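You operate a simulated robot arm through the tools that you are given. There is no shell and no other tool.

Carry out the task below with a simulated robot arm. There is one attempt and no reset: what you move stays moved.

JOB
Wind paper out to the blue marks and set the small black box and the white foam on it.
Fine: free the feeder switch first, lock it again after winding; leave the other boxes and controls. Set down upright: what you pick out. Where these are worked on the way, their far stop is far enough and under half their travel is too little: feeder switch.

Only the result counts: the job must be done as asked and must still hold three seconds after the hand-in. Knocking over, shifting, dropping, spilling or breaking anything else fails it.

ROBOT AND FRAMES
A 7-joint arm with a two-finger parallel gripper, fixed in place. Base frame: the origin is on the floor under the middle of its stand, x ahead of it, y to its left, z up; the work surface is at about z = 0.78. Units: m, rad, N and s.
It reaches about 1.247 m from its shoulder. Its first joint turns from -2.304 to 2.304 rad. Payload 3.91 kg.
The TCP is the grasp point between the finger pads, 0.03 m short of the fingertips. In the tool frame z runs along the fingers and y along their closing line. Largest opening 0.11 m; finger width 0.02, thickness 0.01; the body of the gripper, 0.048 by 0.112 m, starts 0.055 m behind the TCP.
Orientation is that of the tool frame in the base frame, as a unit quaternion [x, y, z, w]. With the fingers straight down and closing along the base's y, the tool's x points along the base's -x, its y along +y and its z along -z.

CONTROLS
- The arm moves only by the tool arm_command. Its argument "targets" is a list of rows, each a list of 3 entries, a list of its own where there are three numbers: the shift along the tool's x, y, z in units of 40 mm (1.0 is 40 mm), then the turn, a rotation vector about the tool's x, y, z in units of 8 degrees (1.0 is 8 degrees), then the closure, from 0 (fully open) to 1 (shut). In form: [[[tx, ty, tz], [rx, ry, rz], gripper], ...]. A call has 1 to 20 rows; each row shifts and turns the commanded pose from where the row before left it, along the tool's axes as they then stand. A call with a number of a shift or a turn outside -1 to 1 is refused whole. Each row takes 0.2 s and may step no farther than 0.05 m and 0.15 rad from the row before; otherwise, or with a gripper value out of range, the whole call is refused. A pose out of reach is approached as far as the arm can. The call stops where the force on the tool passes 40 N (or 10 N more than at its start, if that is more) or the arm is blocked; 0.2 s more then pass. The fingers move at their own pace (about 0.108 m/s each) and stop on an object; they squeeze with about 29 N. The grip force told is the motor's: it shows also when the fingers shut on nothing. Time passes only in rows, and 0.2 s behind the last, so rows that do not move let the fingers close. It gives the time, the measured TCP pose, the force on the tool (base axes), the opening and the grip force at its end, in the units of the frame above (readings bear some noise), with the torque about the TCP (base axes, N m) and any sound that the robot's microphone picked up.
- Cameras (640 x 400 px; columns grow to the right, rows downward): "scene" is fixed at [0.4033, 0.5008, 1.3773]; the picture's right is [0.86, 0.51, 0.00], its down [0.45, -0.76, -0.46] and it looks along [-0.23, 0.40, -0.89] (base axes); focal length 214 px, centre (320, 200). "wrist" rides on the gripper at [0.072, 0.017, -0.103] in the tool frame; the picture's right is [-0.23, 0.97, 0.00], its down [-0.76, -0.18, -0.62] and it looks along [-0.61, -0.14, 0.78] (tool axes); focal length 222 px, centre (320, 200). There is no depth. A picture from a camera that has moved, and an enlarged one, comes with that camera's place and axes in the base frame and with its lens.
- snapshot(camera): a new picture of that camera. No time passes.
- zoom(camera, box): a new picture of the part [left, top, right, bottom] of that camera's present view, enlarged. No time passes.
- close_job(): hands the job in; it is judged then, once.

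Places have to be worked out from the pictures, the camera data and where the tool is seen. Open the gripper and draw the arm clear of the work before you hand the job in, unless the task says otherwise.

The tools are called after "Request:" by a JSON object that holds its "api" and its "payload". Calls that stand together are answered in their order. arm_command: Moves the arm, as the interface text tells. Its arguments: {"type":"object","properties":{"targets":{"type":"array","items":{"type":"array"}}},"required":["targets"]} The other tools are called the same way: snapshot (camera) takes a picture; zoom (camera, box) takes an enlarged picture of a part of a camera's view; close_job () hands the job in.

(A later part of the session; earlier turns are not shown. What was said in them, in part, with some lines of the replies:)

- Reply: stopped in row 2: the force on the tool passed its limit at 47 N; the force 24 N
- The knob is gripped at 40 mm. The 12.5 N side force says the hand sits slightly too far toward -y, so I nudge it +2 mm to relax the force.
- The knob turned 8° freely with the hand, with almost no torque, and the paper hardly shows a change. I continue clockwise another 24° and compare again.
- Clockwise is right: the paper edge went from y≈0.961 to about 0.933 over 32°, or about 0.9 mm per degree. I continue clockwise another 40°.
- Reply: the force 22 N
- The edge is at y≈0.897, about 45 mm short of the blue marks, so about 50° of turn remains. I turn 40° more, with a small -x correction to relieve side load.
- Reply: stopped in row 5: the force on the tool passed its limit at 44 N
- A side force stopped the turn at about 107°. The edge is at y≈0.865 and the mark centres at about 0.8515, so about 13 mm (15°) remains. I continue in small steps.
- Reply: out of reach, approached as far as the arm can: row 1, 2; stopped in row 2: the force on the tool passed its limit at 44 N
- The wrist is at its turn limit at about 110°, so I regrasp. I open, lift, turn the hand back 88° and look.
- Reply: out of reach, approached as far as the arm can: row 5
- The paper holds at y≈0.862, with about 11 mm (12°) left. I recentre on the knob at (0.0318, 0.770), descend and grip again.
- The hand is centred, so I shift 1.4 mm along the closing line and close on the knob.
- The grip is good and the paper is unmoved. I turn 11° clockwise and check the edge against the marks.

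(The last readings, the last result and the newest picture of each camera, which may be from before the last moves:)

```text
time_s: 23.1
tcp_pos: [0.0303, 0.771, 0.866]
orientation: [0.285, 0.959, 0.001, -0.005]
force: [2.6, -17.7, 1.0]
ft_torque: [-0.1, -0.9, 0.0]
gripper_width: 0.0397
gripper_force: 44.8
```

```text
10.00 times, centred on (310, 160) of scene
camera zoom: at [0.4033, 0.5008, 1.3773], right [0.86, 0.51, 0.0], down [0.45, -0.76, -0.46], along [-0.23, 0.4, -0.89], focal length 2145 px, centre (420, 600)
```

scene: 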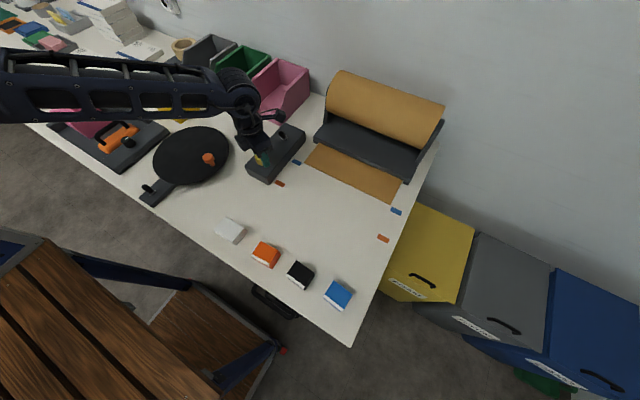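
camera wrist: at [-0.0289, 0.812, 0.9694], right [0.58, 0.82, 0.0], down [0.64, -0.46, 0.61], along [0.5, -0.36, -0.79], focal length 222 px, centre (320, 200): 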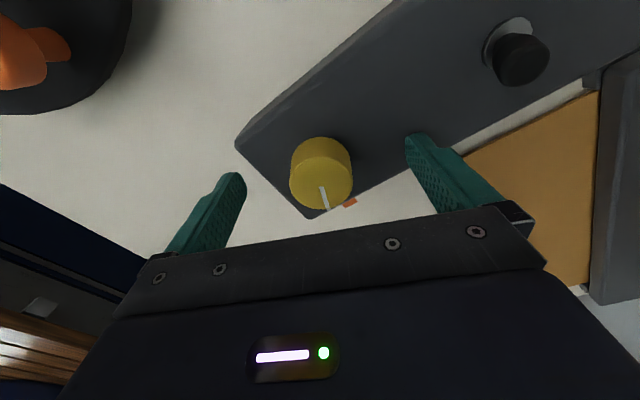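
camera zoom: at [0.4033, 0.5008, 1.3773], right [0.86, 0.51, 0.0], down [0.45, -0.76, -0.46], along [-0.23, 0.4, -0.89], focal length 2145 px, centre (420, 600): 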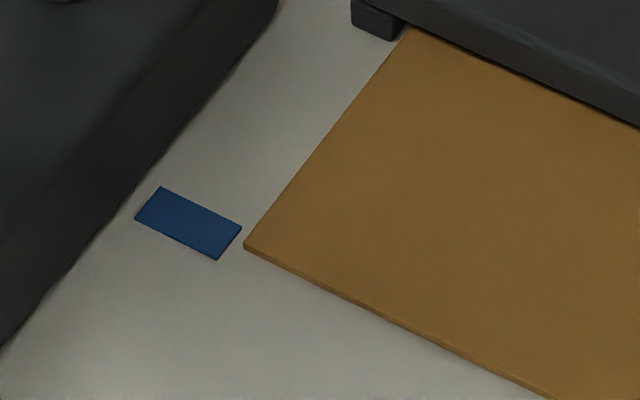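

The edge is at y≈0.8534 against mark centres at 0.8515, so 2 mm remains. I give it 2° more, relieving the side load.

Request:
{"api": "arm_command", "payload": {"targets": [[[0, -0.02, 0], [0, 0, 0.14], 1], [[0, 0, 0], [0, 0, 0.12], 1], [[0, 0, 0], [0, 0, 0], 1], [[0, 0, 0], [0, 0, 0], 1]]}}

Request:
{"api": "zoom", "payload": {"camera": "scene", "box": [360, 185, 420, 225]}}

Request:
{"api": "zoom", "payload": {"camera": "scene", "box": [280, 140, 340, 180]}}

```text
time_s: 24.1
tcp_pos: [0.0313, 0.7693, 0.8649]
orientation: [0.303, 0.953, 0.001, -0.006]
force: [6.2, 0.3, -2.2]
ft_torque: [1.19, -0.11, 0.03]
gripper_width: 0.0397
gripper_force: 45.2
```

```text
10.00 times, centred on (390, 205) of scene
camera zoom: at [0.4033, 0.5008, 1.3773], right [0.86, 0.51, 0.0], down [0.45, -0.76, -0.46], along [-0.23, 0.4, -0.89], focal length 2145 px, centre (-380, 150)
```

zoom: 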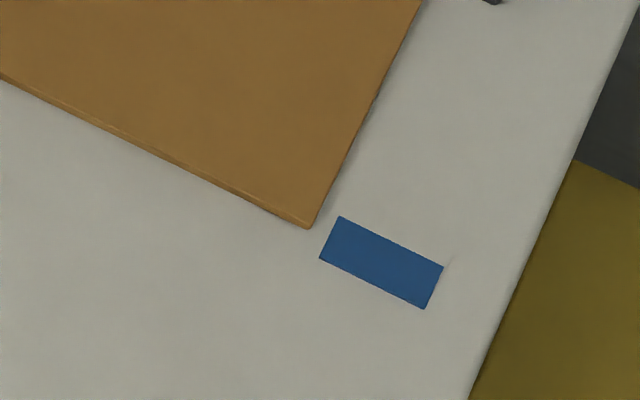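

```text
10.00 times, centred on (310, 160) of scene
camera zoom: at [0.4033, 0.5008, 1.3773], right [0.86, 0.51, 0.0], down [0.45, -0.76, -0.46], along [-0.23, 0.4, -0.89], focal length 2145 px, centre (420, 600)
```

zoom: 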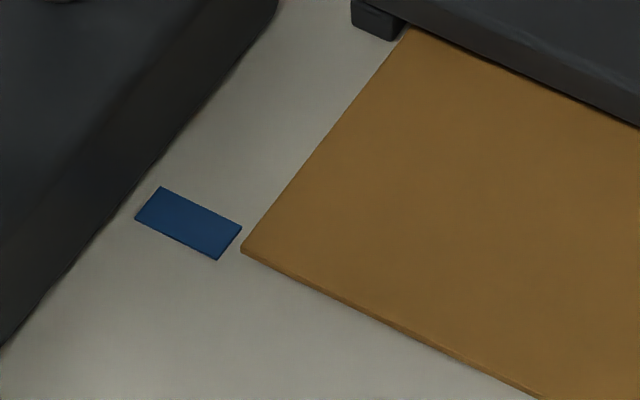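

The paper edge now lines up with the blue marks' centre lines on both sides, within about 0.5 mm. I release the knob, lift and turn the hand back straight.

Request:
{"api": "arm_command", "payload": {"targets": [[[0, 0, 0], [0, 0, 0], 0], [[0, 0, 0], [0, 0, 0], 0], [[0, 0, 0], [0, 0, 0], 0], [[0, 0, -0.6], [0, 0, 0], 0], [[0, 0, -0.8], [0, 0, 0], 0], [[0, 0, -0.8], [0, 0, -0.88], 0], [[0, 0, -0.4], [0, 0, -0.88], 0], [[0, 0, 0], [0, 0, -0.88], 0.5], [[0, 0, 0], [0, 0, -0.88], 1], [[0, 0, 0], [0, 0, -0.88], 1], [[0, 0, 0], [0, 0, 0], 1], [[0, 0, 0], [0, 0, 0], 1]]}}

Request:
{"api": "snapshot", "payload": {"camera": "wrist"}}

Request:
{"api": "zoom", "payload": {"camera": "scene", "box": [360, 185, 420, 225]}}

Request:
{"api": "zoom", "payload": {"camera": "scene", "box": [220, 80, 340, 180]}}

```text
time_s: 26.6
tcp_pos: [0.0332, 0.7694, 0.969]
orientation: [-0.001, 1.0, 0.003, -0.003]
force: [-0.6, -0.1, -0.9]
ft_torque: [0.01, 0.04, -0.01]
gripper_width: 0.0
gripper_force: 29.6
```

```text
taken
camera wrist: at [-0.0385, 0.7853, 1.0722], right [0.23, 0.97, 0.0], down [0.77, -0.18, 0.62], along [0.6, -0.14, -0.79], focal length 222 px, centre (320, 200)
```

wrist: 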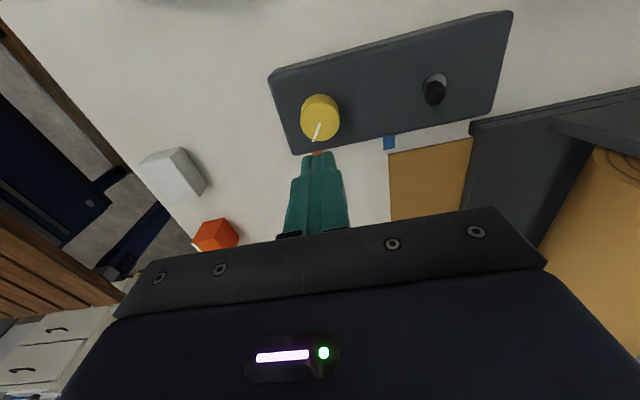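

```text
10.00 times, centred on (390, 205) of scene
camera zoom: at [0.4033, 0.5008, 1.3773], right [0.86, 0.51, 0.0], down [0.45, -0.76, -0.46], along [-0.23, 0.4, -0.89], focal length 2145 px, centre (-380, 150)
```

zoom: 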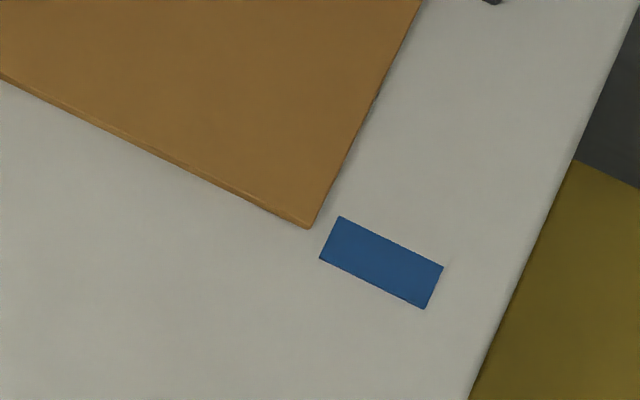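

```text
4.00 times, centred on (280, 130) of scene
camera zoom: at [0.4033, 0.5008, 1.3773], right [0.86, 0.51, 0.0], down [0.45, -0.76, -0.46], along [-0.23, 0.4, -0.89], focal length 858 px, centre (480, 480)
```

zoom: 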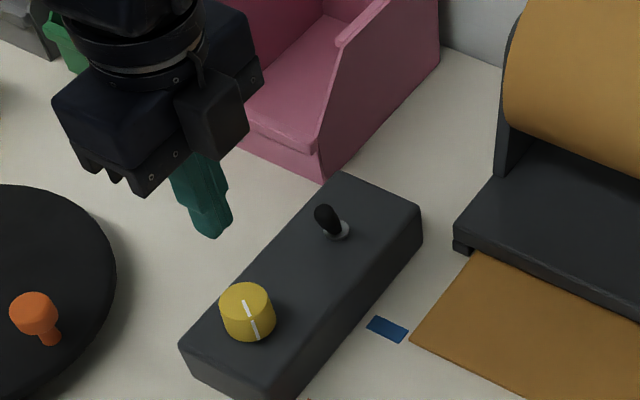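

The paper is unmoved. To lock the switch I bring the closed fingers down on the -y side of the lever, at about y=0.838.

Request:
{"api": "arm_command", "payload": {"targets": [[[0.02, 0.85, 0], [0, 0, 0], 1], [[0.02, 0.85, 0], [0, 0, 0], 1], [[0, 0, 0.75], [0, 0, 0], 1], [[0, 0, 0.75], [0, 0, 0], 1], [[0, 0, 0.78], [0, 0, 0], 1], [[0, 0, 0], [0, 0, 0], 1]]}}

Request:
{"api": "zoom", "payload": {"camera": "wrist", "box": [240, 80, 440, 220]}}

Request:
{"api": "zoom", "payload": {"camera": "scene", "box": [220, 80, 340, 180]}}

```text
time_s: 28.1
tcp_pos: [0.0308, 0.8367, 0.8781]
orientation: [0.0, 1.0, 0.002, -0.005]
force: [0.5, 0.5, -0.1]
ft_torque: [-0.01, -0.02, 0.02]
gripper_width: 0.0
gripper_force: 29.5
```

```text
2.86 times, centred on (340, 150) of wrist
camera zoom: at [-0.0406, 0.8532, 0.9828], right [0.23, 0.97, 0.0], down [0.77, -0.18, 0.62], along [0.6, -0.14, -0.79], focal length 635 px, centre (263, 343)
```

zoom: 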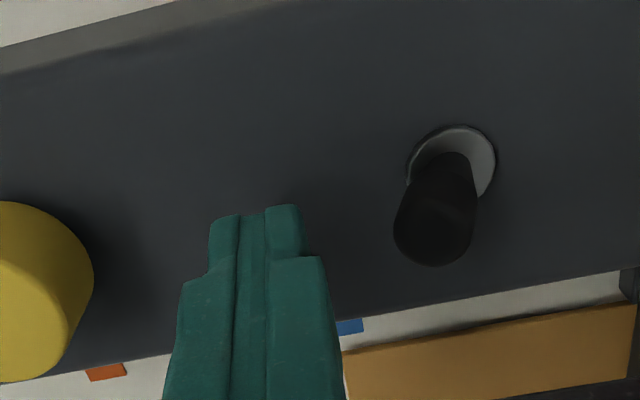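

```text
4.00 times, centred on (280, 130) of scene
camera zoom: at [0.4033, 0.5008, 1.3773], right [0.86, 0.51, 0.0], down [0.45, -0.76, -0.46], along [-0.23, 0.4, -0.89], focal length 858 px, centre (480, 480)
```

zoom: 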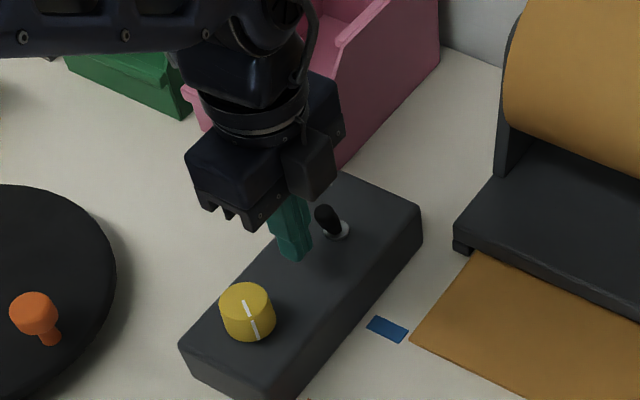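

I push the lever toward +y, gently at first and then to its stop.

Request:
{"api": "arm_command", "payload": {"targets": [[[0, 0.2, 0], [0, 0, 0], 1], [[0, 0.2, 0], [0, 0, 0], 1], [[0, 0.15, 0], [0, 0, 0], 1], [[0, 0.1, 0], [0, 0, 0], 1], [[0, 0.1, 0], [0, 0, 0], 1]]}}

Request:
{"api": "zoom", "payload": {"camera": "wrist", "box": [240, 80, 440, 220]}}

```text
time_s: 29.2
tcp_pos: [0.0309, 0.8679, 0.8778]
orientation: [0.001, 1.0, 0.002, -0.004]
force: [0.1, -0.3, -0.4]
ft_torque: [-0.02, 0.01, -0.01]
gripper_width: 0.0
gripper_force: 29.2
```

```text
2.86 times, centred on (340, 150) of wrist
camera zoom: at [-0.0409, 0.8839, 0.9827], right [0.23, 0.97, 0.0], down [0.77, -0.18, 0.62], along [0.6, -0.14, -0.79], focal length 635 px, centre (263, 343)
```

zoom: 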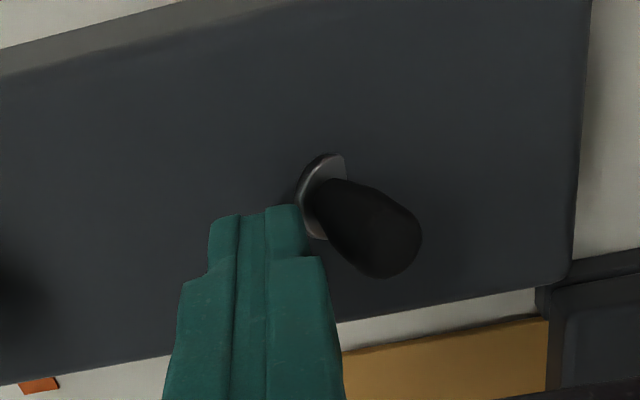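

The lever has gone over to the +y side. I press a little further so it is firmly on its stop.

Request:
{"api": "arm_command", "payload": {"targets": [[[0, 0.06, 0], [0, 0, 0], 1], [[0, 0.06, 0], [0, 0, 0], 1], [[0, 0.05, 0], [0, 0, 0], 1]]}}

Request:
{"api": "zoom", "payload": {"camera": "wrist", "box": [240, 80, 440, 220]}}

```text
time_s: 30.1
tcp_pos: [0.03, 0.8731, 0.8773]
orientation: [0.0, 1.0, 0.001, -0.004]
force: [2.3, -22.3, 3.3]
ft_torque: [-0.61, -0.06, -0.04]
gripper_width: 0.0001
gripper_force: 29.0
```

```text
2.86 times, centred on (340, 150) of wrist
camera zoom: at [-0.041, 0.8897, 0.9812], right [0.23, 0.97, 0.0], down [0.77, -0.18, 0.62], along [0.6, -0.14, -0.79], focal length 635 px, centre (263, 343)
```

zoom: 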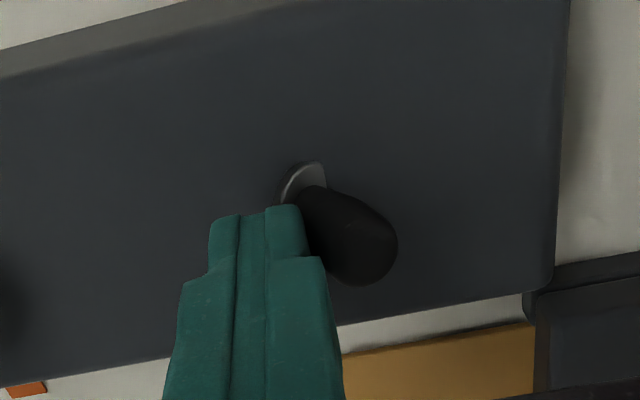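

The 22 N reading shows the lever is on its stop. I back off, lift clear and check the lever and the paper.

Request:
{"api": "arm_command", "payload": {"targets": [[[0, -0.4, 0], [0, 0, 0], 1], [[0, -0.3, -0.4], [0, 0, 0], 1], [[0, 0, -0.95], [0, 0, 0], 1], [[0, 0, -0.95], [0, 0, 0], 1], [[0, 0, -0.95], [0, 0, 0], 1], [[0, 0, -0.95], [0, 0, 0], 1]]}}

Request:
{"api": "zoom", "payload": {"camera": "scene", "box": [220, 80, 440, 250]}}

Request:
{"api": "snapshot", "payload": {"camera": "wrist"}}

Request:
{"api": "zoom", "payload": {"camera": "scene", "box": [280, 240, 340, 300]}}

Request:
{"api": "zoom", "payload": {"camera": "scene", "box": [205, 205, 265, 255]}}

```text
time_s: 31.4
tcp_pos: [0.0301, 0.8474, 1.0461]
orientation: [-0.001, 1.0, 0.003, -0.003]
force: [-0.2, -0.9, 0.2]
ft_torque: [0.0, -0.02, 0.02]
gripper_width: 0.0
gripper_force: 28.8
```

```text
2.35 times, centred on (330, 165) of scene
camera zoom: at [0.4033, 0.5008, 1.3773], right [0.86, 0.51, 0.0], down [0.45, -0.76, -0.46], along [-0.23, 0.4, -0.89], focal length 505 px, centre (296, 282)
```

zoom: 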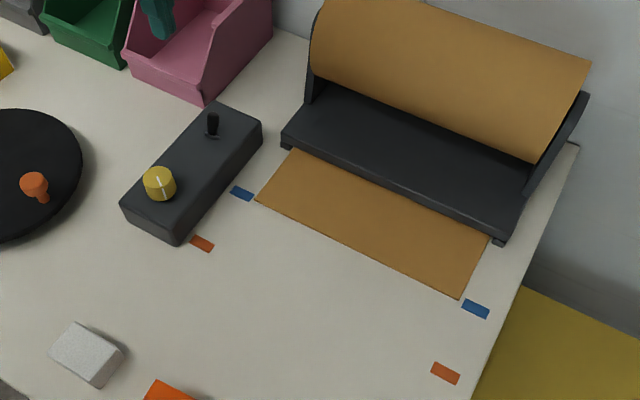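

```text
taken
camera wrist: at [-0.0411, 0.8635, 1.1499], right [0.23, 0.97, 0.0], down [0.77, -0.18, 0.62], along [0.6, -0.14, -0.79], focal length 222 px, centre (320, 200)
```

wrist: 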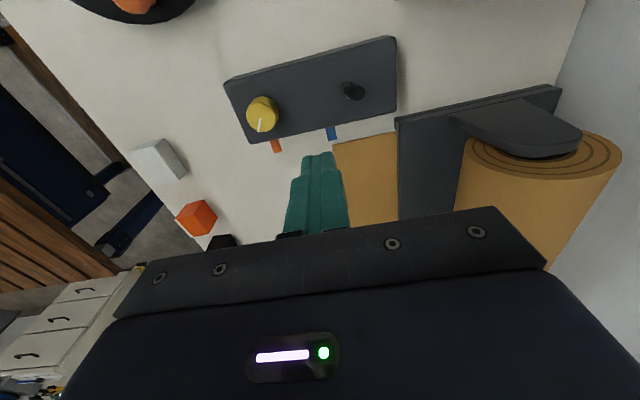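

```text
6.67 times, centred on (310, 270) of scene
camera zoom: at [0.4033, 0.5008, 1.3773], right [0.86, 0.51, 0.0], down [0.45, -0.76, -0.46], along [-0.23, 0.4, -0.89], focal length 1430 px, centre (387, -267)
```

zoom: 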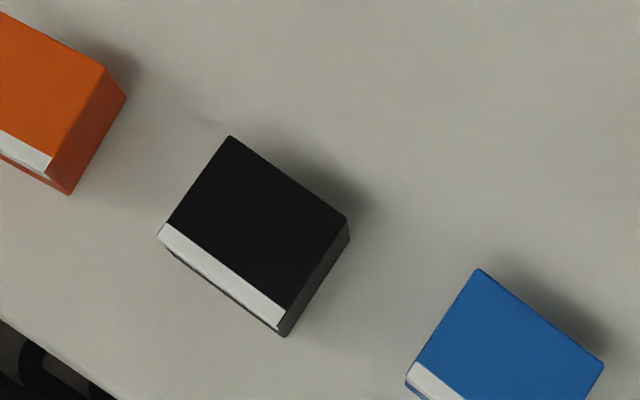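

```text
8.00 times, centred on (235, 230) of scene
camera zoom: at [0.4033, 0.5008, 1.3773], right [0.86, 0.51, 0.0], down [0.45, -0.76, -0.46], along [-0.23, 0.4, -0.89], focal length 1716 px, centre (1000, -40)
```

zoom: 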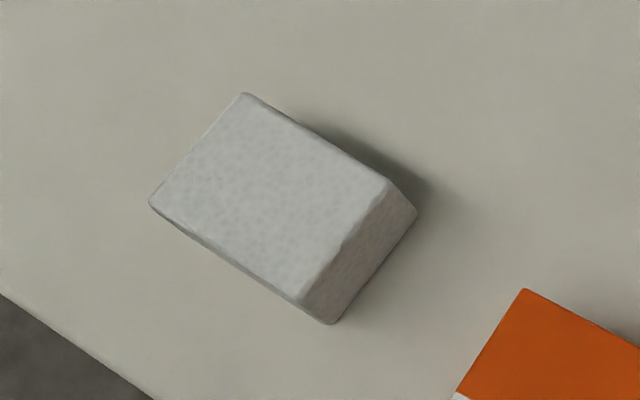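

The switch is back in its locked (+y) position and the paper is still at the marks. From the views the black box is at about (0.320, 0.545), 55 × 43 × 44 mm. The foam is at about (0.085, 0.5455), 66 × 47 × 35 mm. I go above the black box with the gripper open.

Request:
{"api": "arm_command", "payload": {"targets": [[[-0.725, -0.755, 0], [0, 0, 0], 0], [[-0.725, -0.755, 0], [0, 0, 0], 0], [[-0.725, -0.755, 0], [0, 0, 0], 0], [[-0.725, -0.755, 0], [0, 0, 0], 0], [[-0.725, -0.755, 0], [0, 0, 0], 0], [[-0.725, -0.755, 0], [0, 0, 0], 0], [[-0.725, -0.755, 0], [0, 0, 0], 0], [[-0.725, -0.755, 0], [0, 0, 0], 0], [[-0.725, -0.755, 0], [0, 0, 0], 0], [[-0.725, -0.755, 0], [0, 0, 0], 0], [[0, 0, 0.9], [0, 0, 0], 0], [[0, 0, 0.9], [0, 0, 0], 0]]}}

Request:
{"api": "snapshot", "payload": {"camera": "wrist"}}

Request:
{"api": "snapshot", "payload": {"camera": "scene"}}

```text
time_s: 34.0
tcp_pos: [0.3202, 0.5449, 0.9702]
orientation: [-0.002, 1.0, 0.002, -0.005]
force: [-0.3, 0.6, 0.9]
ft_torque: [0.03, 0.02, 0.02]
gripper_width: 0.1098
gripper_force: 0.1
```

```text
taken
camera wrist: at [0.2493, 0.5606, 1.0736], right [0.23, 0.97, 0.0], down [0.77, -0.18, 0.62], along [0.6, -0.14, -0.79], focal length 222 px, centre (320, 200)
```

wrist: 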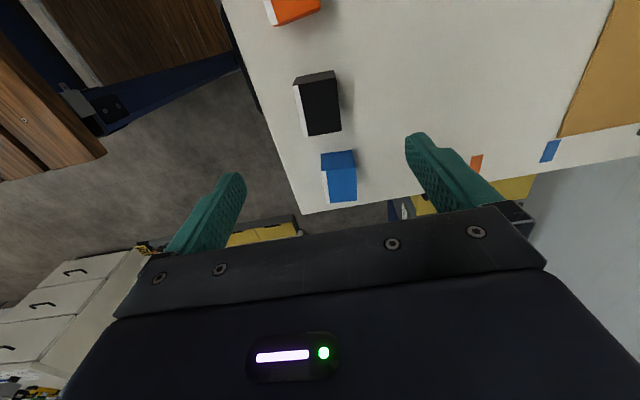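

```text
taken
```

scene: 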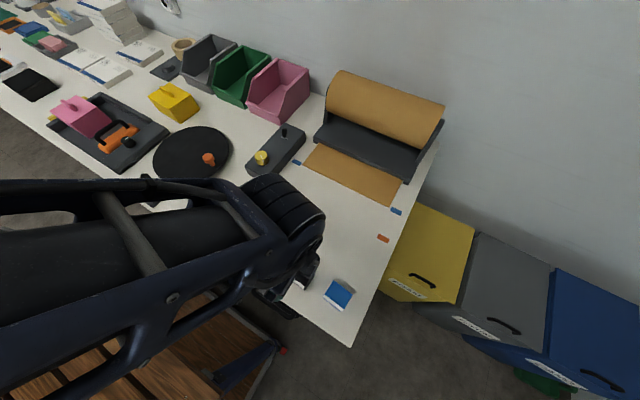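

The TCP is over the box. I zoom in on the wrist view to refine the box's position and yaw.

Request:
{"api": "zoom", "payload": {"camera": "wrist", "box": [270, 50, 390, 150]}}

```text
4.00 times, centred on (330, 100) of wrist
camera zoom: at [0.2493, 0.5606, 1.0736], right [0.23, 0.97, 0.0], down [0.77, -0.18, 0.62], along [0.6, -0.14, -0.79], focal length 888 px, centre (280, 600)
```

zoom: 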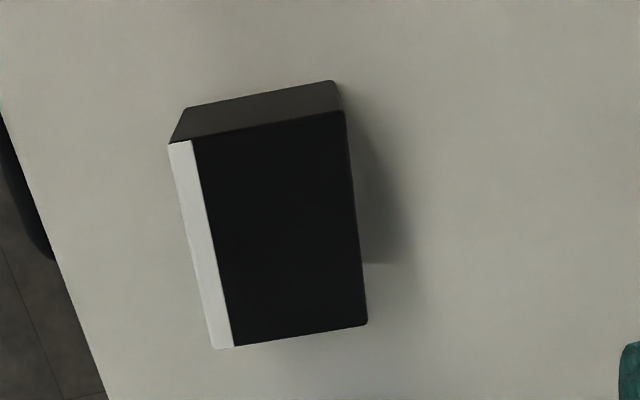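

The box centre is at about (0.3195, 0.544), yawed about 3° clockwise. I align yaw, take out the tiny hand tilt and descend around it.

Request:
{"api": "arm_command", "payload": {"targets": [[[0.01, -0.02, 0.8], [0.029, -0.072, 0.37], 0], [[0, 0, 0.8], [0, 0, 0], 0], [[0, 0, 0.8], [0, 0, 0], 0], [[0, 0, 0.7], [0, 0, 0], 0], [[0, 0, 0.6], [0, 0, 0], 0], [[0, 0, 0], [0, 0, 0], 0]]}}

Request:
{"api": "snapshot", "payload": {"camera": "wrist"}}

```text
time_s: 35.5
tcp_pos: [0.3204, 0.5446, 0.8219]
orientation: [0.025, 1.0, 0.0, 0.001]
force: [-0.3, 0.2, 1.1]
ft_torque: [0.01, 0.01, 0.0]
gripper_width: 0.1101
gripper_force: 0.0
```

```text
taken
camera wrist: at [0.2499, 0.5642, 0.9247], right [0.28, 0.96, 0.0], down [0.75, -0.22, 0.62], along [0.6, -0.17, -0.78], focal length 222 px, centre (320, 200)
```

wrist: 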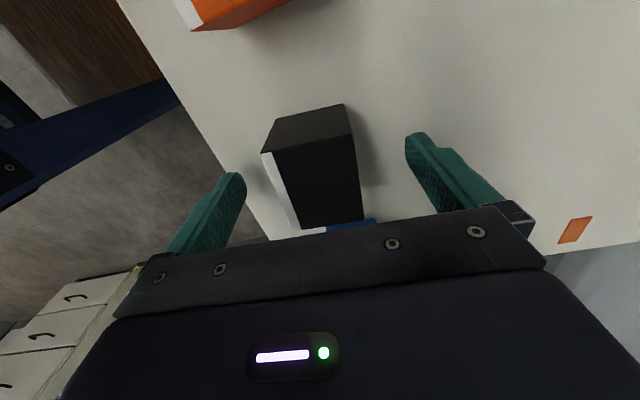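

The box sits centrally between the fingers at z≈0.822. I close on it.

Request:
{"api": "arm_command", "payload": {"targets": [[[0, 0, 0], [0, 0, 0], 0.4], [[0, 0, 0], [0, 0, 0], 0.55], [[0, 0, 0], [0, 0, 0], 0.7], [[0, 0, 0], [0, 0, 0], 1], [[0, 0, 0], [0, 0, 0], 1]]}}

Request:
{"api": "snapshot", "payload": {"camera": "wrist"}}

```text
time_s: 36.6
tcp_pos: [0.3211, 0.5447, 0.8216]
orientation: [0.025, 1.0, 0.001, 0.0]
force: [-0.2, -0.2, -0.2]
ft_torque: [-0.01, 0.01, -0.05]
gripper_width: 0.0441
gripper_force: 29.1
```

```text
taken
camera wrist: at [0.2499, 0.5642, 0.9249], right [0.28, 0.96, 0.0], down [0.75, -0.22, 0.62], along [0.6, -0.17, -0.78], focal length 222 px, centre (320, 200)
```

wrist: 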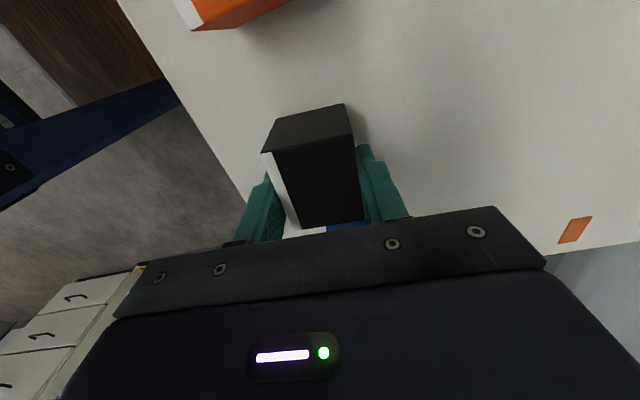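

The box is gripped at 44 mm with 29 N. I lift it straight up and check.

Request:
{"api": "arm_command", "payload": {"targets": [[[0, 0, -0.3], [0, 0, 0], 1], [[0, 0, -0.5], [0, 0, 0], 1], [[0, 0, -0.8], [0, 0, 0], 1], [[0, 0, -0.8], [0, 0, 0], 1], [[0, 0, -0.8], [0, 0, 0], 1], [[0, 0, 0], [0, 0, 0], 1]]}}

Request:
{"api": "snapshot", "payload": {"camera": "wrist"}}

```text
time_s: 38.0
tcp_pos: [0.319, 0.5431, 0.9489]
orientation: [0.025, 1.0, -0.001, 0.0]
force: [0.5, -0.9, -0.1]
ft_torque: [-0.02, 0.04, -0.04]
gripper_width: 0.0442
gripper_force: 28.8
```

```text
taken
camera wrist: at [0.2479, 0.5637, 1.0521], right [0.28, 0.96, 0.0], down [0.75, -0.22, 0.62], along [0.6, -0.17, -0.78], focal length 222 px, centre (320, 200)
```

wrist: 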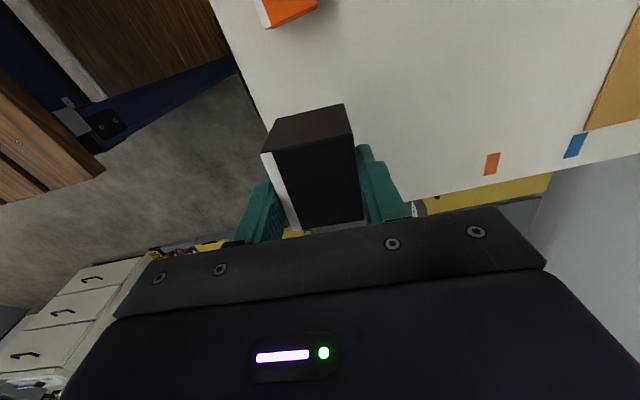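

The box is held upright and clear. I square the hand's yaw and carry the box over the paper to about (0.36, 0.89), staying high.

Request:
{"api": "arm_command", "payload": {"targets": [[[0, 0, 0], [0, 0, -0.37], 1], [[-0.114, 0.964, 0], [0, 0, 0], 1], [[-0.114, 0.964, 0], [0, 0, 0], 1], [[-0.114, 0.964, 0], [0, 0, 0], 1], [[-0.114, 0.964, 0], [0, 0, 0], 1], [[-0.114, 0.964, 0], [0, 0, 0], 1], [[-0.114, 0.964, 0], [0, 0, 0], 1], [[-0.114, 0.964, 0], [0, 0, 0], 1], [[-0.114, 0.964, 0], [0, 0, 0], 1], [[-0.114, 0.964, 0], [0, 0, 0], 1], [[0, 0, 0], [0, 0, 0], 1]]}}

Request:
{"api": "snapshot", "payload": {"camera": "wrist"}}

Request:
{"api": "snapshot", "payload": {"camera": "scene"}}

```text
time_s: 40.5
tcp_pos: [0.3624, 0.8897, 0.9488]
orientation: [0.0, 1.0, 0.001, 0.0]
force: [-0.2, -0.1, 0.2]
ft_torque: [-0.03, -0.03, -0.01]
gripper_width: 0.0442
gripper_force: 28.7
```

```text
taken
camera wrist: at [0.2904, 0.9068, 1.052], right [0.23, 0.97, 0.0], down [0.76, -0.18, 0.62], along [0.61, -0.14, -0.78], focal length 222 px, centre (320, 200)
```

wrist: 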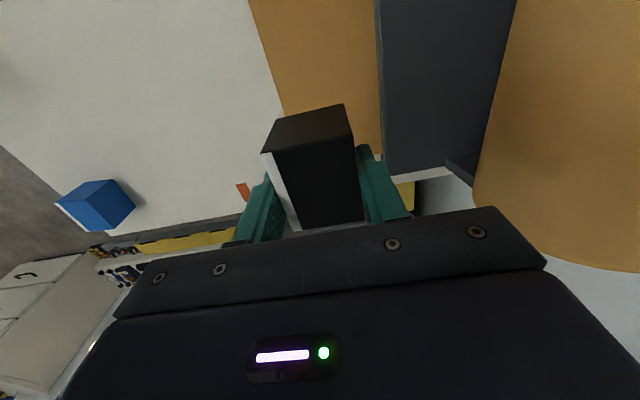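

```text
taken
```

scene: 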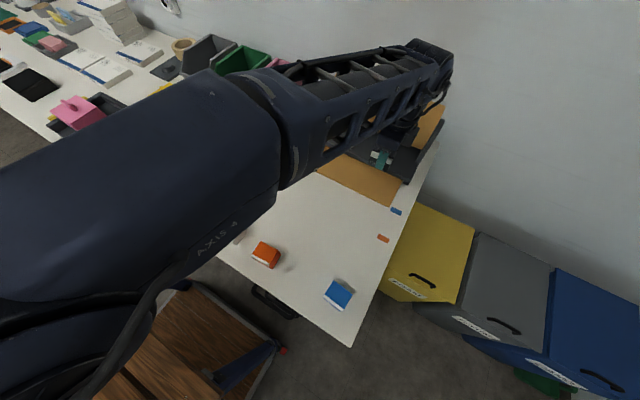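

I'm over the paper: the outer edge is at y≈0.85, the tray front at about 0.956, and the box at 0.89. I lower to just above the expected contact height of about 0.823.

Request:
{"api": "arm_command", "payload": {"targets": [[[0.06, 0, 0.8], [0, 0, 0], 1], [[0, 0, 0.8], [0, 0, 0], 1], [[0, 0, 0.8], [0, 0, 0], 1], [[0, 0, 0.45], [0, 0, 0], 1], [[0, 0, 0.12], [0, 0, 0], 1], [[0, 0, 0], [0, 0, 0], 1]]}}

Request:
{"api": "zoom", "payload": {"camera": "scene", "box": [330, 110, 430, 210]}}

```text
time_s: 41.9
tcp_pos: [0.3606, 0.891, 0.8311]
orientation: [0.0, 1.0, 0.001, 0.0]
force: [-0.2, 0.3, -0.8]
ft_torque: [-0.03, -0.02, 0.01]
gripper_width: 0.0442
gripper_force: 29.0
```

```text
4.00 times, centred on (380, 160) of scene
camera zoom: at [0.4033, 0.5008, 1.3773], right [0.86, 0.51, 0.0], down [0.45, -0.76, -0.46], along [-0.23, 0.4, -0.89], focal length 858 px, centre (80, 360)
```

zoom: 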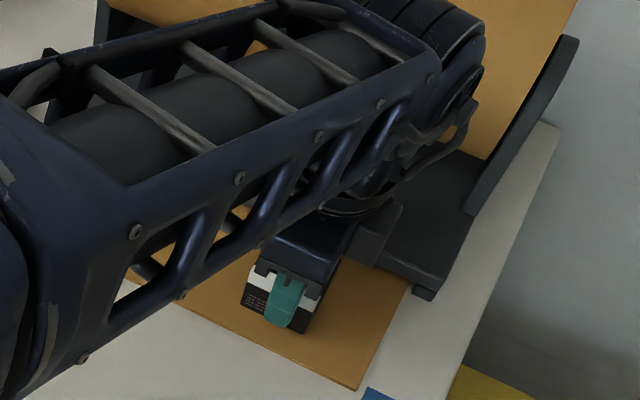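

The box hangs a few millimetres above the paper, well inside its outline. I step down about 1.6 mm at a time until the force rises.

Request:
{"api": "arm_command", "payload": {"targets": [[[0, 0, 0.06], [0, 0, 0], 1], [[0, 0, 0.04], [0, 0, 0], 1], [[0, 0, 0], [0, 0, 0], 1]]}}

```text
time_s: 42.6
tcp_pos: [0.3592, 0.8917, 0.8281]
orientation: [0.001, 1.0, 0.001, 0.001]
force: [3.3, 0.7, 12.3]
ft_torque: [-0.11, 0.0, 0.0]
gripper_width: 0.0444
gripper_force: 28.7
```

Contact with the paper shows as a 12 N upward force at z≈0.828. I ease up slightly and open partway, to about 70 mm, to stay clear of the tray.

Request:
{"api": "arm_command", "payload": {"targets": [[[0, 0, -0.015], [0, 0, 0], 1], [[0, 0, 0], [0, 0, 0], 0.5], [[0, 0, 0], [0, 0, 0], 0.4], [[0, 0, 0], [0, 0, 0], 0.36], [[0, 0, 0], [0, 0, 0], 0.36]]}}

Request:
{"api": "snapshot", "payload": {"camera": "wrist"}}

```text
time_s: 43.9
tcp_pos: [0.3599, 0.8918, 0.8287]
orientation: [0.0, 1.0, 0.001, 0.0]
force: [0.4, -0.2, 0.1]
ft_torque: [0.01, -0.01, 0.01]
gripper_width: 0.0704
gripper_force: 0.0
```

```text
taken
camera wrist: at [0.2872, 0.9079, 0.931], right [0.23, 0.97, 0.0], down [0.76, -0.18, 0.62], along [0.61, -0.14, -0.78], focal length 222 px, centre (320, 200)
```

wrist: 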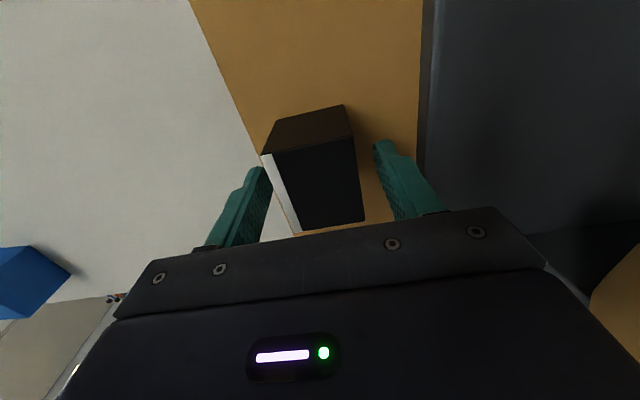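

The box is released and stands on the paper. I lift straight up and then check the scene.

Request:
{"api": "arm_command", "payload": {"targets": [[[0, 0, -0.4], [0, 0, 0], 0.36], [[0, 0, -0.8], [0, 0, 0], 0.36], [[0, 0, -0.9], [0, 0, 0], 0.36], [[0, 0, -0.9], [0, 0, 0], 0.36], [[0, 0, -0.9], [0, 0, 0], 0.36]]}}

Request:
{"api": "snapshot", "payload": {"camera": "wrist"}}

```text
time_s: 45.0
tcp_pos: [0.358, 0.8921, 0.9825]
orientation: [0.0, 1.0, 0.001, 0.0]
force: [0.2, 0.3, -1.0]
ft_torque: [-0.03, 0.02, -0.01]
gripper_width: 0.0704
gripper_force: 0.2
```

```text
taken
camera wrist: at [0.2871, 0.909, 1.0865], right [0.23, 0.97, 0.0], down [0.76, -0.18, 0.62], along [0.61, -0.14, -0.78], focal length 222 px, centre (320, 200)
```

wrist: 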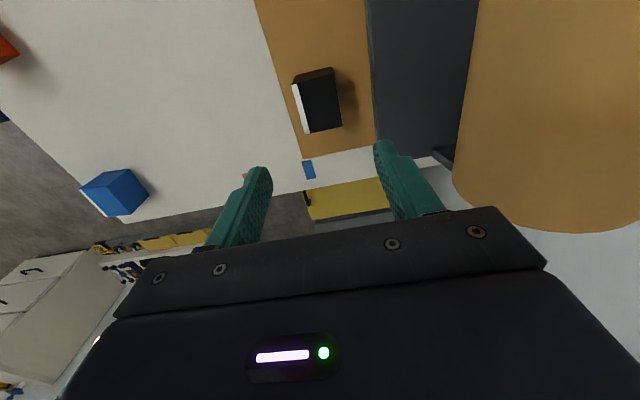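

The black box stands upright on the paper. Next I fly to above the foam at about (0.085, 0.5455), opening the gripper on the way.

Request:
{"api": "arm_command", "payload": {"targets": [[[0.569, -0.722, 0], [0, 0, 0], 0.36], [[0.569, -0.722, 0], [0, 0, 0], 0.2], [[0.569, -0.722, 0], [0, 0, 0], 0], [[0.569, -0.722, 0], [0, 0, 0], 0], [[0.569, -0.722, 0], [0, 0, 0], 0], [[0.569, -0.722, 0], [0, 0, 0], 0], [[0.569, -0.722, 0], [0, 0, 0], 0], [[0.569, -0.722, 0], [0, 0, 0], 0], [[0.569, -0.722, 0], [0, 0, 0], 0], [[0.569, -0.722, 0], [0, 0, 0], 0], [[0.569, -0.722, 0], [0, 0, 0], 0], [[0.569, -0.722, 0.4], [0, 0, 0], 0], [[0, 0, 0], [0, 0, 0], 0]]}}

Request:
{"api": "snapshot", "payload": {"camera": "wrist"}}

Request:
{"api": "zoom", "payload": {"camera": "wrist", "box": [260, 50, 400, 160]}}

Request:
{"api": "zoom", "payload": {"camera": "scene", "box": [280, 110, 440, 230]}}

```text
time_s: 47.9
tcp_pos: [0.084, 0.5458, 0.9682]
orientation: [-0.001, 1.0, 0.001, 0.0]
force: [0.3, -0.6, 0.0]
ft_torque: [-0.03, 0.03, -0.02]
gripper_width: 0.1099
gripper_force: 0.1
```

```text
taken
camera wrist: at [0.0125, 0.5621, 1.0714], right [0.23, 0.97, 0.0], down [0.76, -0.18, 0.62], along [0.61, -0.14, -0.78], focal length 222 px, centre (320, 200)
```

wrist: 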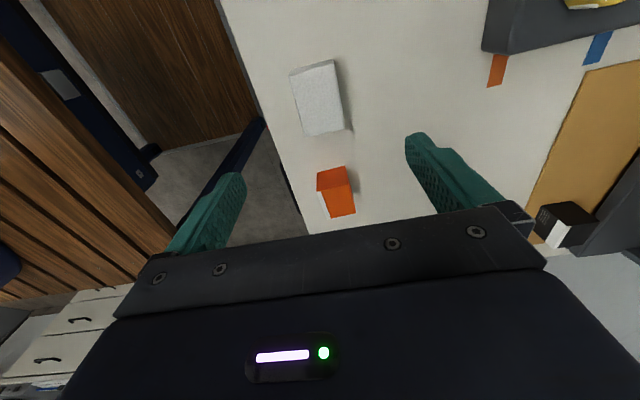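

```text
3.64 times, centred on (330, 105) of wrist
camera zoom: at [0.0125, 0.5621, 1.0714], right [0.23, 0.97, 0.0], down [0.76, -0.18, 0.62], along [0.61, -0.14, -0.78], focal length 808 px, centre (284, 546)
```

zoom: 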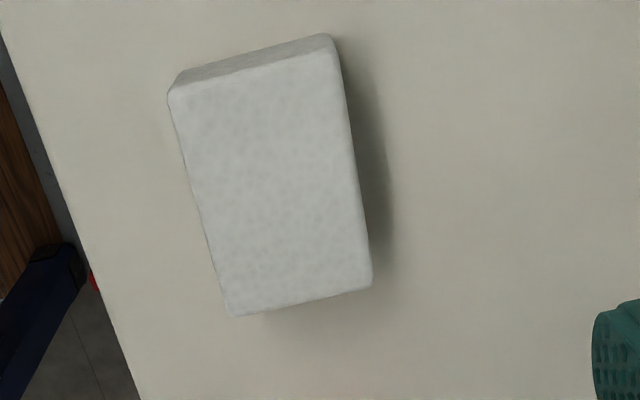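

```text
3.33 times, centred on (360, 170) of scene
camera zoom: at [0.4033, 0.5008, 1.3773], right [0.86, 0.51, 0.0], down [0.45, -0.76, -0.46], along [-0.23, 0.4, -0.89], focal length 715 px, centre (187, 300)
```

zoom: 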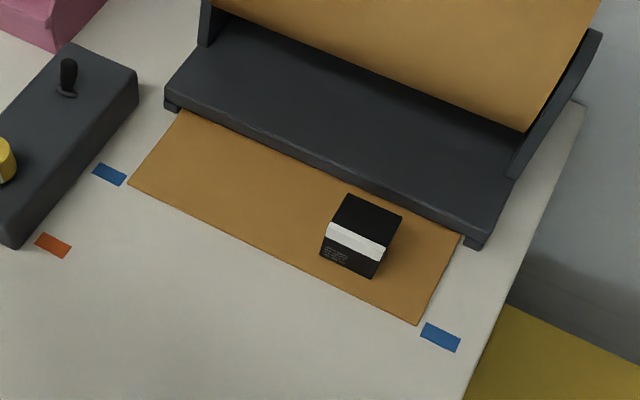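

The black box is fine on the paper. The foam centre is at about (0.083, 0.545), square to the axes and 47 mm wide, so I descend around it.

Request:
{"api": "arm_command", "payload": {"targets": [[[0.02, -0.015, 0.9], [0, 0, 0], 0], [[0, 0, 0.9], [0, 0, 0], 0], [[0, 0, 0.8], [0, 0, 0], 0], [[0, 0, 0.7], [0, 0, 0], 0], [[0, 0, 0.45], [0, 0, 0], 0], [[0, 0, 0], [0, 0, 0], 0]]}}

Request:
{"api": "snapshot", "payload": {"camera": "wrist"}}

```text
time_s: 49.2
tcp_pos: [0.085, 0.544, 0.8182]
orientation: [0.0, 1.0, 0.0, 0.0]
force: [0.2, 0.5, 0.1]
ft_torque: [0.06, 0.02, -0.01]
gripper_width: 0.1101
gripper_force: 0.1
```

```text
taken
camera wrist: at [0.0125, 0.5613, 0.9211], right [0.23, 0.97, 0.0], down [0.76, -0.18, 0.62], along [0.61, -0.14, -0.78], focal length 222 px, centre (320, 200)
```

wrist: 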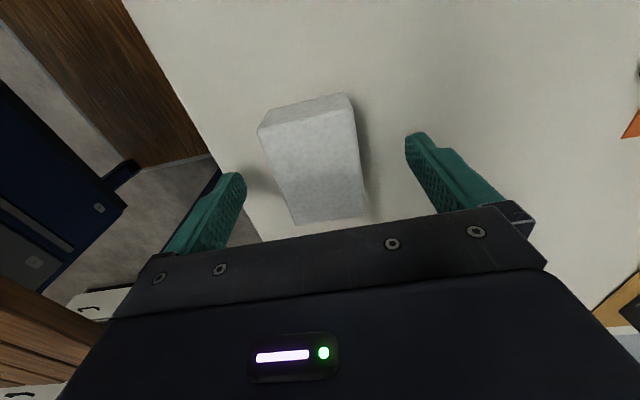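

The foam lies between the fingers. Because it may be soft, I close only partway at first, to about a 44 mm target, and read the grip force.

Request:
{"api": "arm_command", "payload": {"targets": [[[0, 0, 0], [0, 0, 0], 0.4], [[0, 0, 0], [0, 0, 0], 0.53], [[0, 0, 0], [0, 0, 0], 0.6], [[0, 0, 0], [0, 0, 0], 0.6]]}}

Request:
{"api": "snapshot", "payload": {"camera": "wrist"}}

```text
time_s: 50.2
tcp_pos: [0.0844, 0.5447, 0.818]
orientation: [0.0, 1.0, 0.0, 0.0]
force: [0.1, -0.2, 0.2]
ft_torque: [-0.03, 0.03, 0.01]
gripper_width: 0.0487
gripper_force: 28.5
```

```text
taken
camera wrist: at [0.0126, 0.5614, 0.9214], right [0.23, 0.97, 0.0], down [0.76, -0.18, 0.62], along [0.61, -0.14, -0.78], focal length 222 px, centre (320, 200)
```

wrist: 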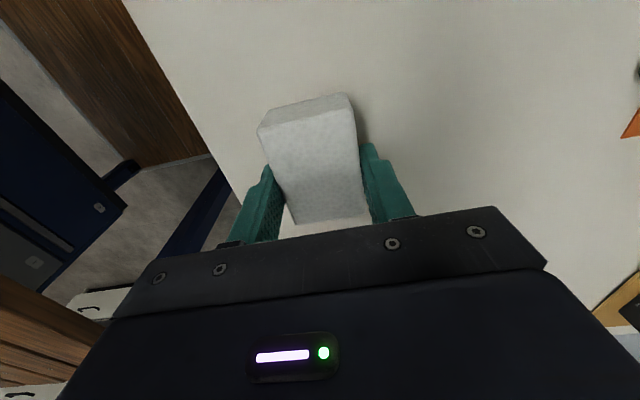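

The foam is gripped at 48.7 mm without visible crushing. I lift it and carry it over the paper to about (0.22, 0.89).

Request:
{"api": "arm_command", "payload": {"targets": [[[0, 0, -0.3], [0, 0, 0], 0.6], [[0, 0, -0.6], [0, 0, 0], 0.6], [[0, 0, -0.8], [0, 0, 0], 0.6], [[0, 0, -0.8], [0, 0, 0], 0.6], [[0, 0, -0.8], [0, 0, 0], 0.6], [[-0.378, 0.959, 0], [0, 0, 0], 0.6], [[-0.378, 0.959, 0], [0, 0, 0], 0.6], [[-0.378, 0.959, 0], [0, 0, 0], 0.6], [[-0.378, 0.959, 0], [0, 0, 0], 0.6], [[-0.378, 0.959, 0], [0, 0, 0], 0.6], [[-0.378, 0.959, 0], [0, 0, 0], 0.6], [[-0.378, 0.959, 0], [0, 0, 0], 0.6], [[-0.378, 0.959, 0], [0, 0, 0], 0.6], [[-0.378, 0.959, 0], [0, 0, 0], 0.6], [[0, 0, 0], [0, 0, 0], 0.6]]}}

Request:
{"api": "snapshot", "payload": {"camera": "wrist"}}

Request:
{"api": "snapshot", "payload": {"camera": "scene"}}

```text
time_s: 53.5
tcp_pos: [0.22, 0.8887, 0.9481]
orientation: [-0.001, 1.0, 0.0, 0.001]
force: [-0.7, -0.1, -0.8]
ft_torque: [0.02, -0.04, -0.04]
gripper_width: 0.0488
gripper_force: 28.5
```

```text
taken
camera wrist: at [0.1475, 0.9059, 1.0523], right [0.23, 0.97, 0.0], down [0.76, -0.18, 0.62], along [0.61, -0.14, -0.78], focal length 222 px, centre (320, 200)
```

wrist: 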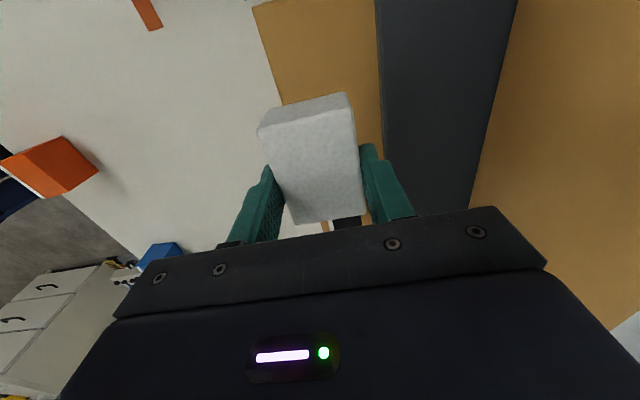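

```text
taken
```

scene: 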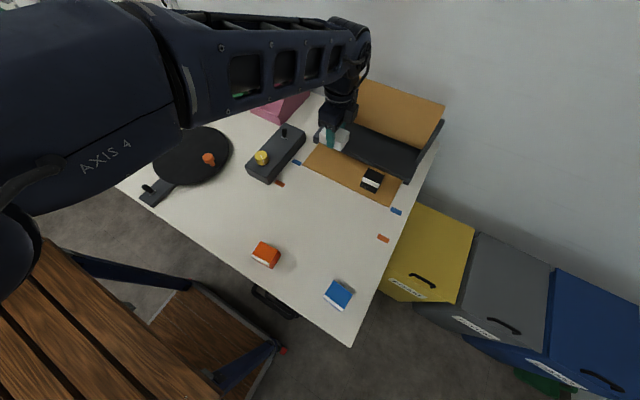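

The foam is over the paper and well inside its outline, and the gripped box on the left still stands. I lower to just above the expected contact height of about 0.8245.

Request:
{"api": "arm_command", "payload": {"targets": [[[0, 0, 0.8], [0, 0, 0], 0.6], [[0, 0, 0.8], [0, 0, 0], 0.6], [[0, 0, 0.8], [0, 0, 0], 0.6], [[0, 0, 0.45], [0, 0, 0], 0.6], [[0, 0, 0.1], [0, 0, 0], 0.6], [[0, 0, 0], [0, 0, 0], 0.6]]}}

Request:
{"api": "zoom", "payload": {"camera": "scene", "box": [290, 100, 410, 210]}}

```text
time_s: 54.9
tcp_pos: [0.2192, 0.8902, 0.831]
orientation: [0.0, 1.0, 0.0, 0.0]
force: [0.4, -0.1, 0.5]
ft_torque: [0.0, 0.03, 0.03]
gripper_width: 0.0487
gripper_force: 29.1
```

```text
3.64 times, centred on (350, 155) of scene
camera zoom: at [0.4033, 0.5008, 1.3773], right [0.86, 0.51, 0.0], down [0.45, -0.76, -0.46], along [-0.23, 0.4, -0.89], focal length 780 px, centre (211, 364)
```

zoom: 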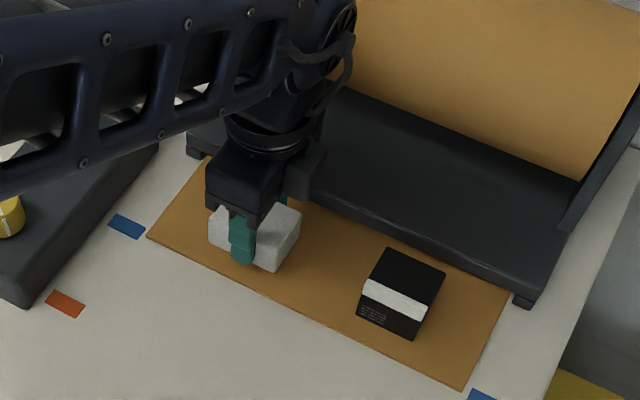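

There is no contact yet. I step down in small increments until the force rises.

Request:
{"api": "arm_command", "payload": {"targets": [[[0, 0, 0.06], [0, 0, 0], 0.6], [[0, 0, 0.05], [0, 0, 0], 0.6], [[0, 0, 0], [0, 0, 0], 0.6]]}}

```text
time_s: 55.6
tcp_pos: [0.2186, 0.8902, 0.8274]
orientation: [-0.001, 1.0, 0.0, 0.001]
force: [0.1, -0.3, -0.5]
ft_torque: [0.01, 0.01, 0.03]
gripper_width: 0.049
gripper_force: 28.5
```

Request:
{"api": "arm_command", "payload": {"targets": [[[0, 0, 0.04], [0, 0, 0], 0.6], [[0, 0, 0.03], [0, 0, 0], 0.6], [[0, 0, 0], [0, 0, 0], 0.6]]}}

```text
time_s: 56.5
tcp_pos: [0.2196, 0.8897, 0.8245]
orientation: [0.0, 1.0, 0.001, 0.0]
force: [-2.4, 0.1, 7.5]
ft_torque: [0.0, 0.1, 0.03]
gripper_width: 0.049
gripper_force: 29.0
```

Contact shows as 7.5 N at z≈0.8245. I open partway to release the foam on the paper.

Request:
{"api": "arm_command", "payload": {"targets": [[[0, 0, -0.01], [0, 0, 0], 0.6], [[0, 0, 0], [0, 0, 0], 0.48], [[0, 0, 0], [0, 0, 0], 0.36], [[0, 0, 0], [0, 0, 0], 0.34], [[0, 0, 0], [0, 0, 0], 0.34]]}}

Request:
{"api": "snapshot", "payload": {"camera": "wrist"}}

```text
time_s: 57.6
tcp_pos: [0.2208, 0.8915, 0.8251]
orientation: [0.0, 1.0, 0.001, -0.001]
force: [-0.8, 0.6, -0.2]
ft_torque: [-0.03, 0.01, 0.02]
gripper_width: 0.0724
gripper_force: 0.0
```

```text
taken
camera wrist: at [0.1481, 0.9063, 0.9282], right [0.23, 0.97, 0.0], down [0.76, -0.18, 0.62], along [0.61, -0.14, -0.78], focal length 222 px, centre (320, 200)
```

wrist: 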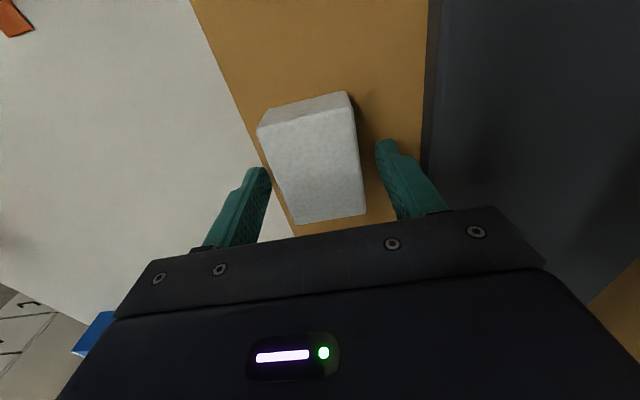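

The foam is released. I lift straight up and draw the arm clear, back toward its start area.

Request:
{"api": "arm_command", "payload": {"targets": [[[0, 0, -0.4], [0, 0, 0], 0.34], [[0, 0, -0.8], [0, 0, 0], 0.34], [[0, 0, -0.9], [0, 0, 0], 0.34], [[0, 0, -0.9], [0, 0, 0], 0.34], [[0, 0, -0.9], [0, 0, 0], 0.34], [[0, 0, -0.9], [0, 0, 0], 0.2], [[0.4, -0.8, -0.5], [0, 0, 0], 0], [[0.4, -0.8, -0.5], [0, 0, 0], 0], [[0.4, -0.8, -0.5], [0, 0, 0], 0], [[0.4, -0.8, -0.5], [0, 0, 0], 0], [[0.4, -0.8, -0.5], [0, 0, 0], 0], [[0.4, -0.8, -0.5], [0, 0, 0], 0], [[0.4, -0.8, -0.3], [0, 0, 0], 0], [[0.8, 0, 0], [0, 0, 0], 0], [[0.8, 0, 0], [0, 0, 0], 0], [[0, 0, 0], [0, 0, 0], 0]]}}

Request:
{"api": "snapshot", "payload": {"camera": "scene"}}

Request:
{"api": "zoom", "payload": {"camera": "scene", "box": [230, 100, 430, 230]}}

Request:
{"api": "snapshot", "payload": {"camera": "wrist"}}

```text
time_s: 61.0
tcp_pos: [0.0447, 0.6635, 1.1494]
orientation: [0.0, 1.0, 0.001, -0.001]
force: [0.1, 0.2, 0.1]
ft_torque: [0.0, -0.02, 0.03]
gripper_width: 0.1099
gripper_force: 0.1
```

```text
taken
```

scene: 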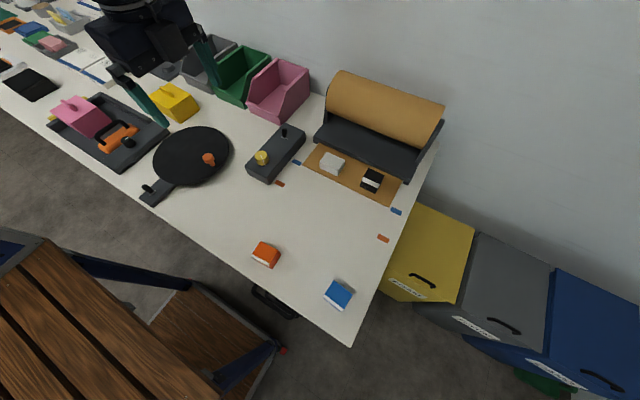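

```text
3.08 times, centred on (330, 165) of scene
camera zoom: at [0.4033, 0.5008, 1.3773], right [0.86, 0.51, 0.0], down [0.45, -0.76, -0.46], along [-0.23, 0.4, -0.89], focal length 660 px, centre (289, 308)
```

zoom: 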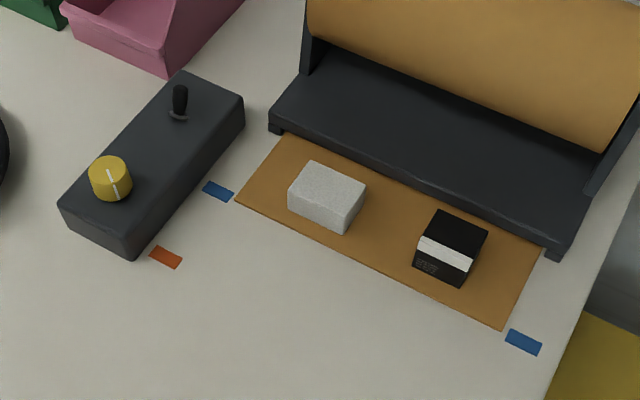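

```text
taken
camera wrist: at [-0.027, 0.6804, 1.2527], right [0.23, 0.97, 0.0], down [0.76, -0.18, 0.62], along [0.61, -0.14, -0.78], focal length 222 px, centre (320, 200)
```

wrist: 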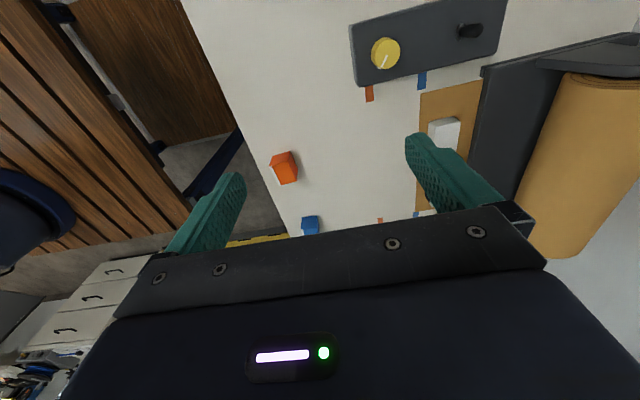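

Both items stand on the paper and the arm is clear. I do a final close check of the paper edges and the switch against its starting pose.

Request:
{"api": "zoom", "payload": {"camera": "scene", "box": [360, 185, 420, 225]}}

Request:
{"api": "zoom", "payload": {"camera": "scene", "box": [280, 140, 340, 180]}}

Request:
{"api": "zoom", "payload": {"camera": "scene", "box": [240, 115, 312, 185]}}

```text
10.00 times, centred on (390, 205) of scene
camera zoom: at [0.4033, 0.5008, 1.3773], right [0.86, 0.51, 0.0], down [0.45, -0.76, -0.46], along [-0.23, 0.4, -0.89], focal length 2145 px, centre (-380, 150)
```

zoom: 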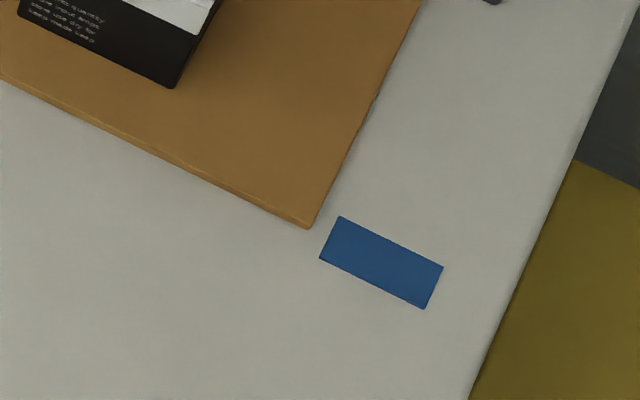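

```text
10.00 times, centred on (310, 160) of scene
camera zoom: at [0.4033, 0.5008, 1.3773], right [0.86, 0.51, 0.0], down [0.45, -0.76, -0.46], along [-0.23, 0.4, -0.89], focal length 2145 px, centre (420, 600)
```

zoom: 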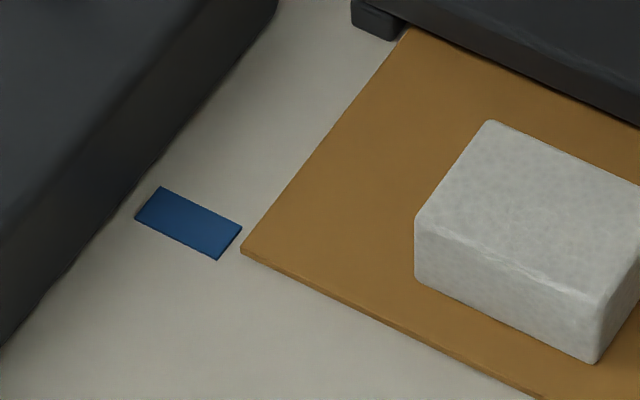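

```text
5.71 times, centred on (276, 150) of scene
camera zoom: at [0.4033, 0.5008, 1.3773], right [0.86, 0.51, 0.0], down [0.45, -0.76, -0.46], along [-0.23, 0.4, -0.89], focal length 1226 px, centre (571, 486)
```

zoom: 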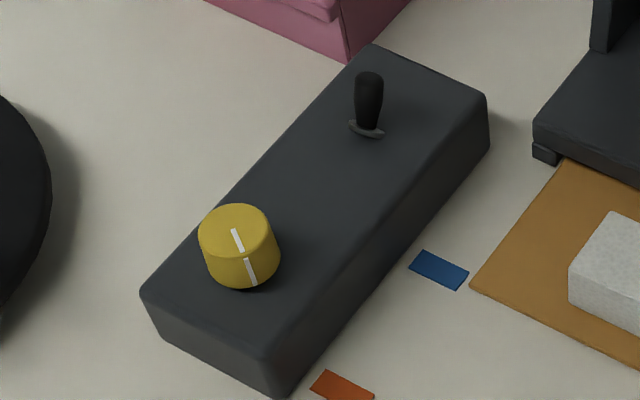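

The paper edge is on the blue marks at both sides and the switch is back in its original locked pose. The black box and the foam stand upright on the paper, the gripper is open and the arm is clear, so I hand the job in.

Request:
{"api": "close_job", "payload": {}}

```text
The job is handed in.
```

The job is done and handed in. In the final pictures:

- **Paper:** it is wound out to the blue marks, and its edge is within about half a millimetre of the mark centres on both sides.
- **Feeder switch:** I freed it to its far stop before winding. I then pushed it back to its stop, and it sits in the same locked pose it started in.
- **Black box and foam:** both stand upright on the paper, clear of its edges and the feeder tray.
- **Everything else:** I did not touch the orange and blue boxes or the other controls. The gripper is open and the arm is clear of the work.

I had to regrip the yellow knob once because the wrist reached its turning limit. The paper did not move while I regripped.
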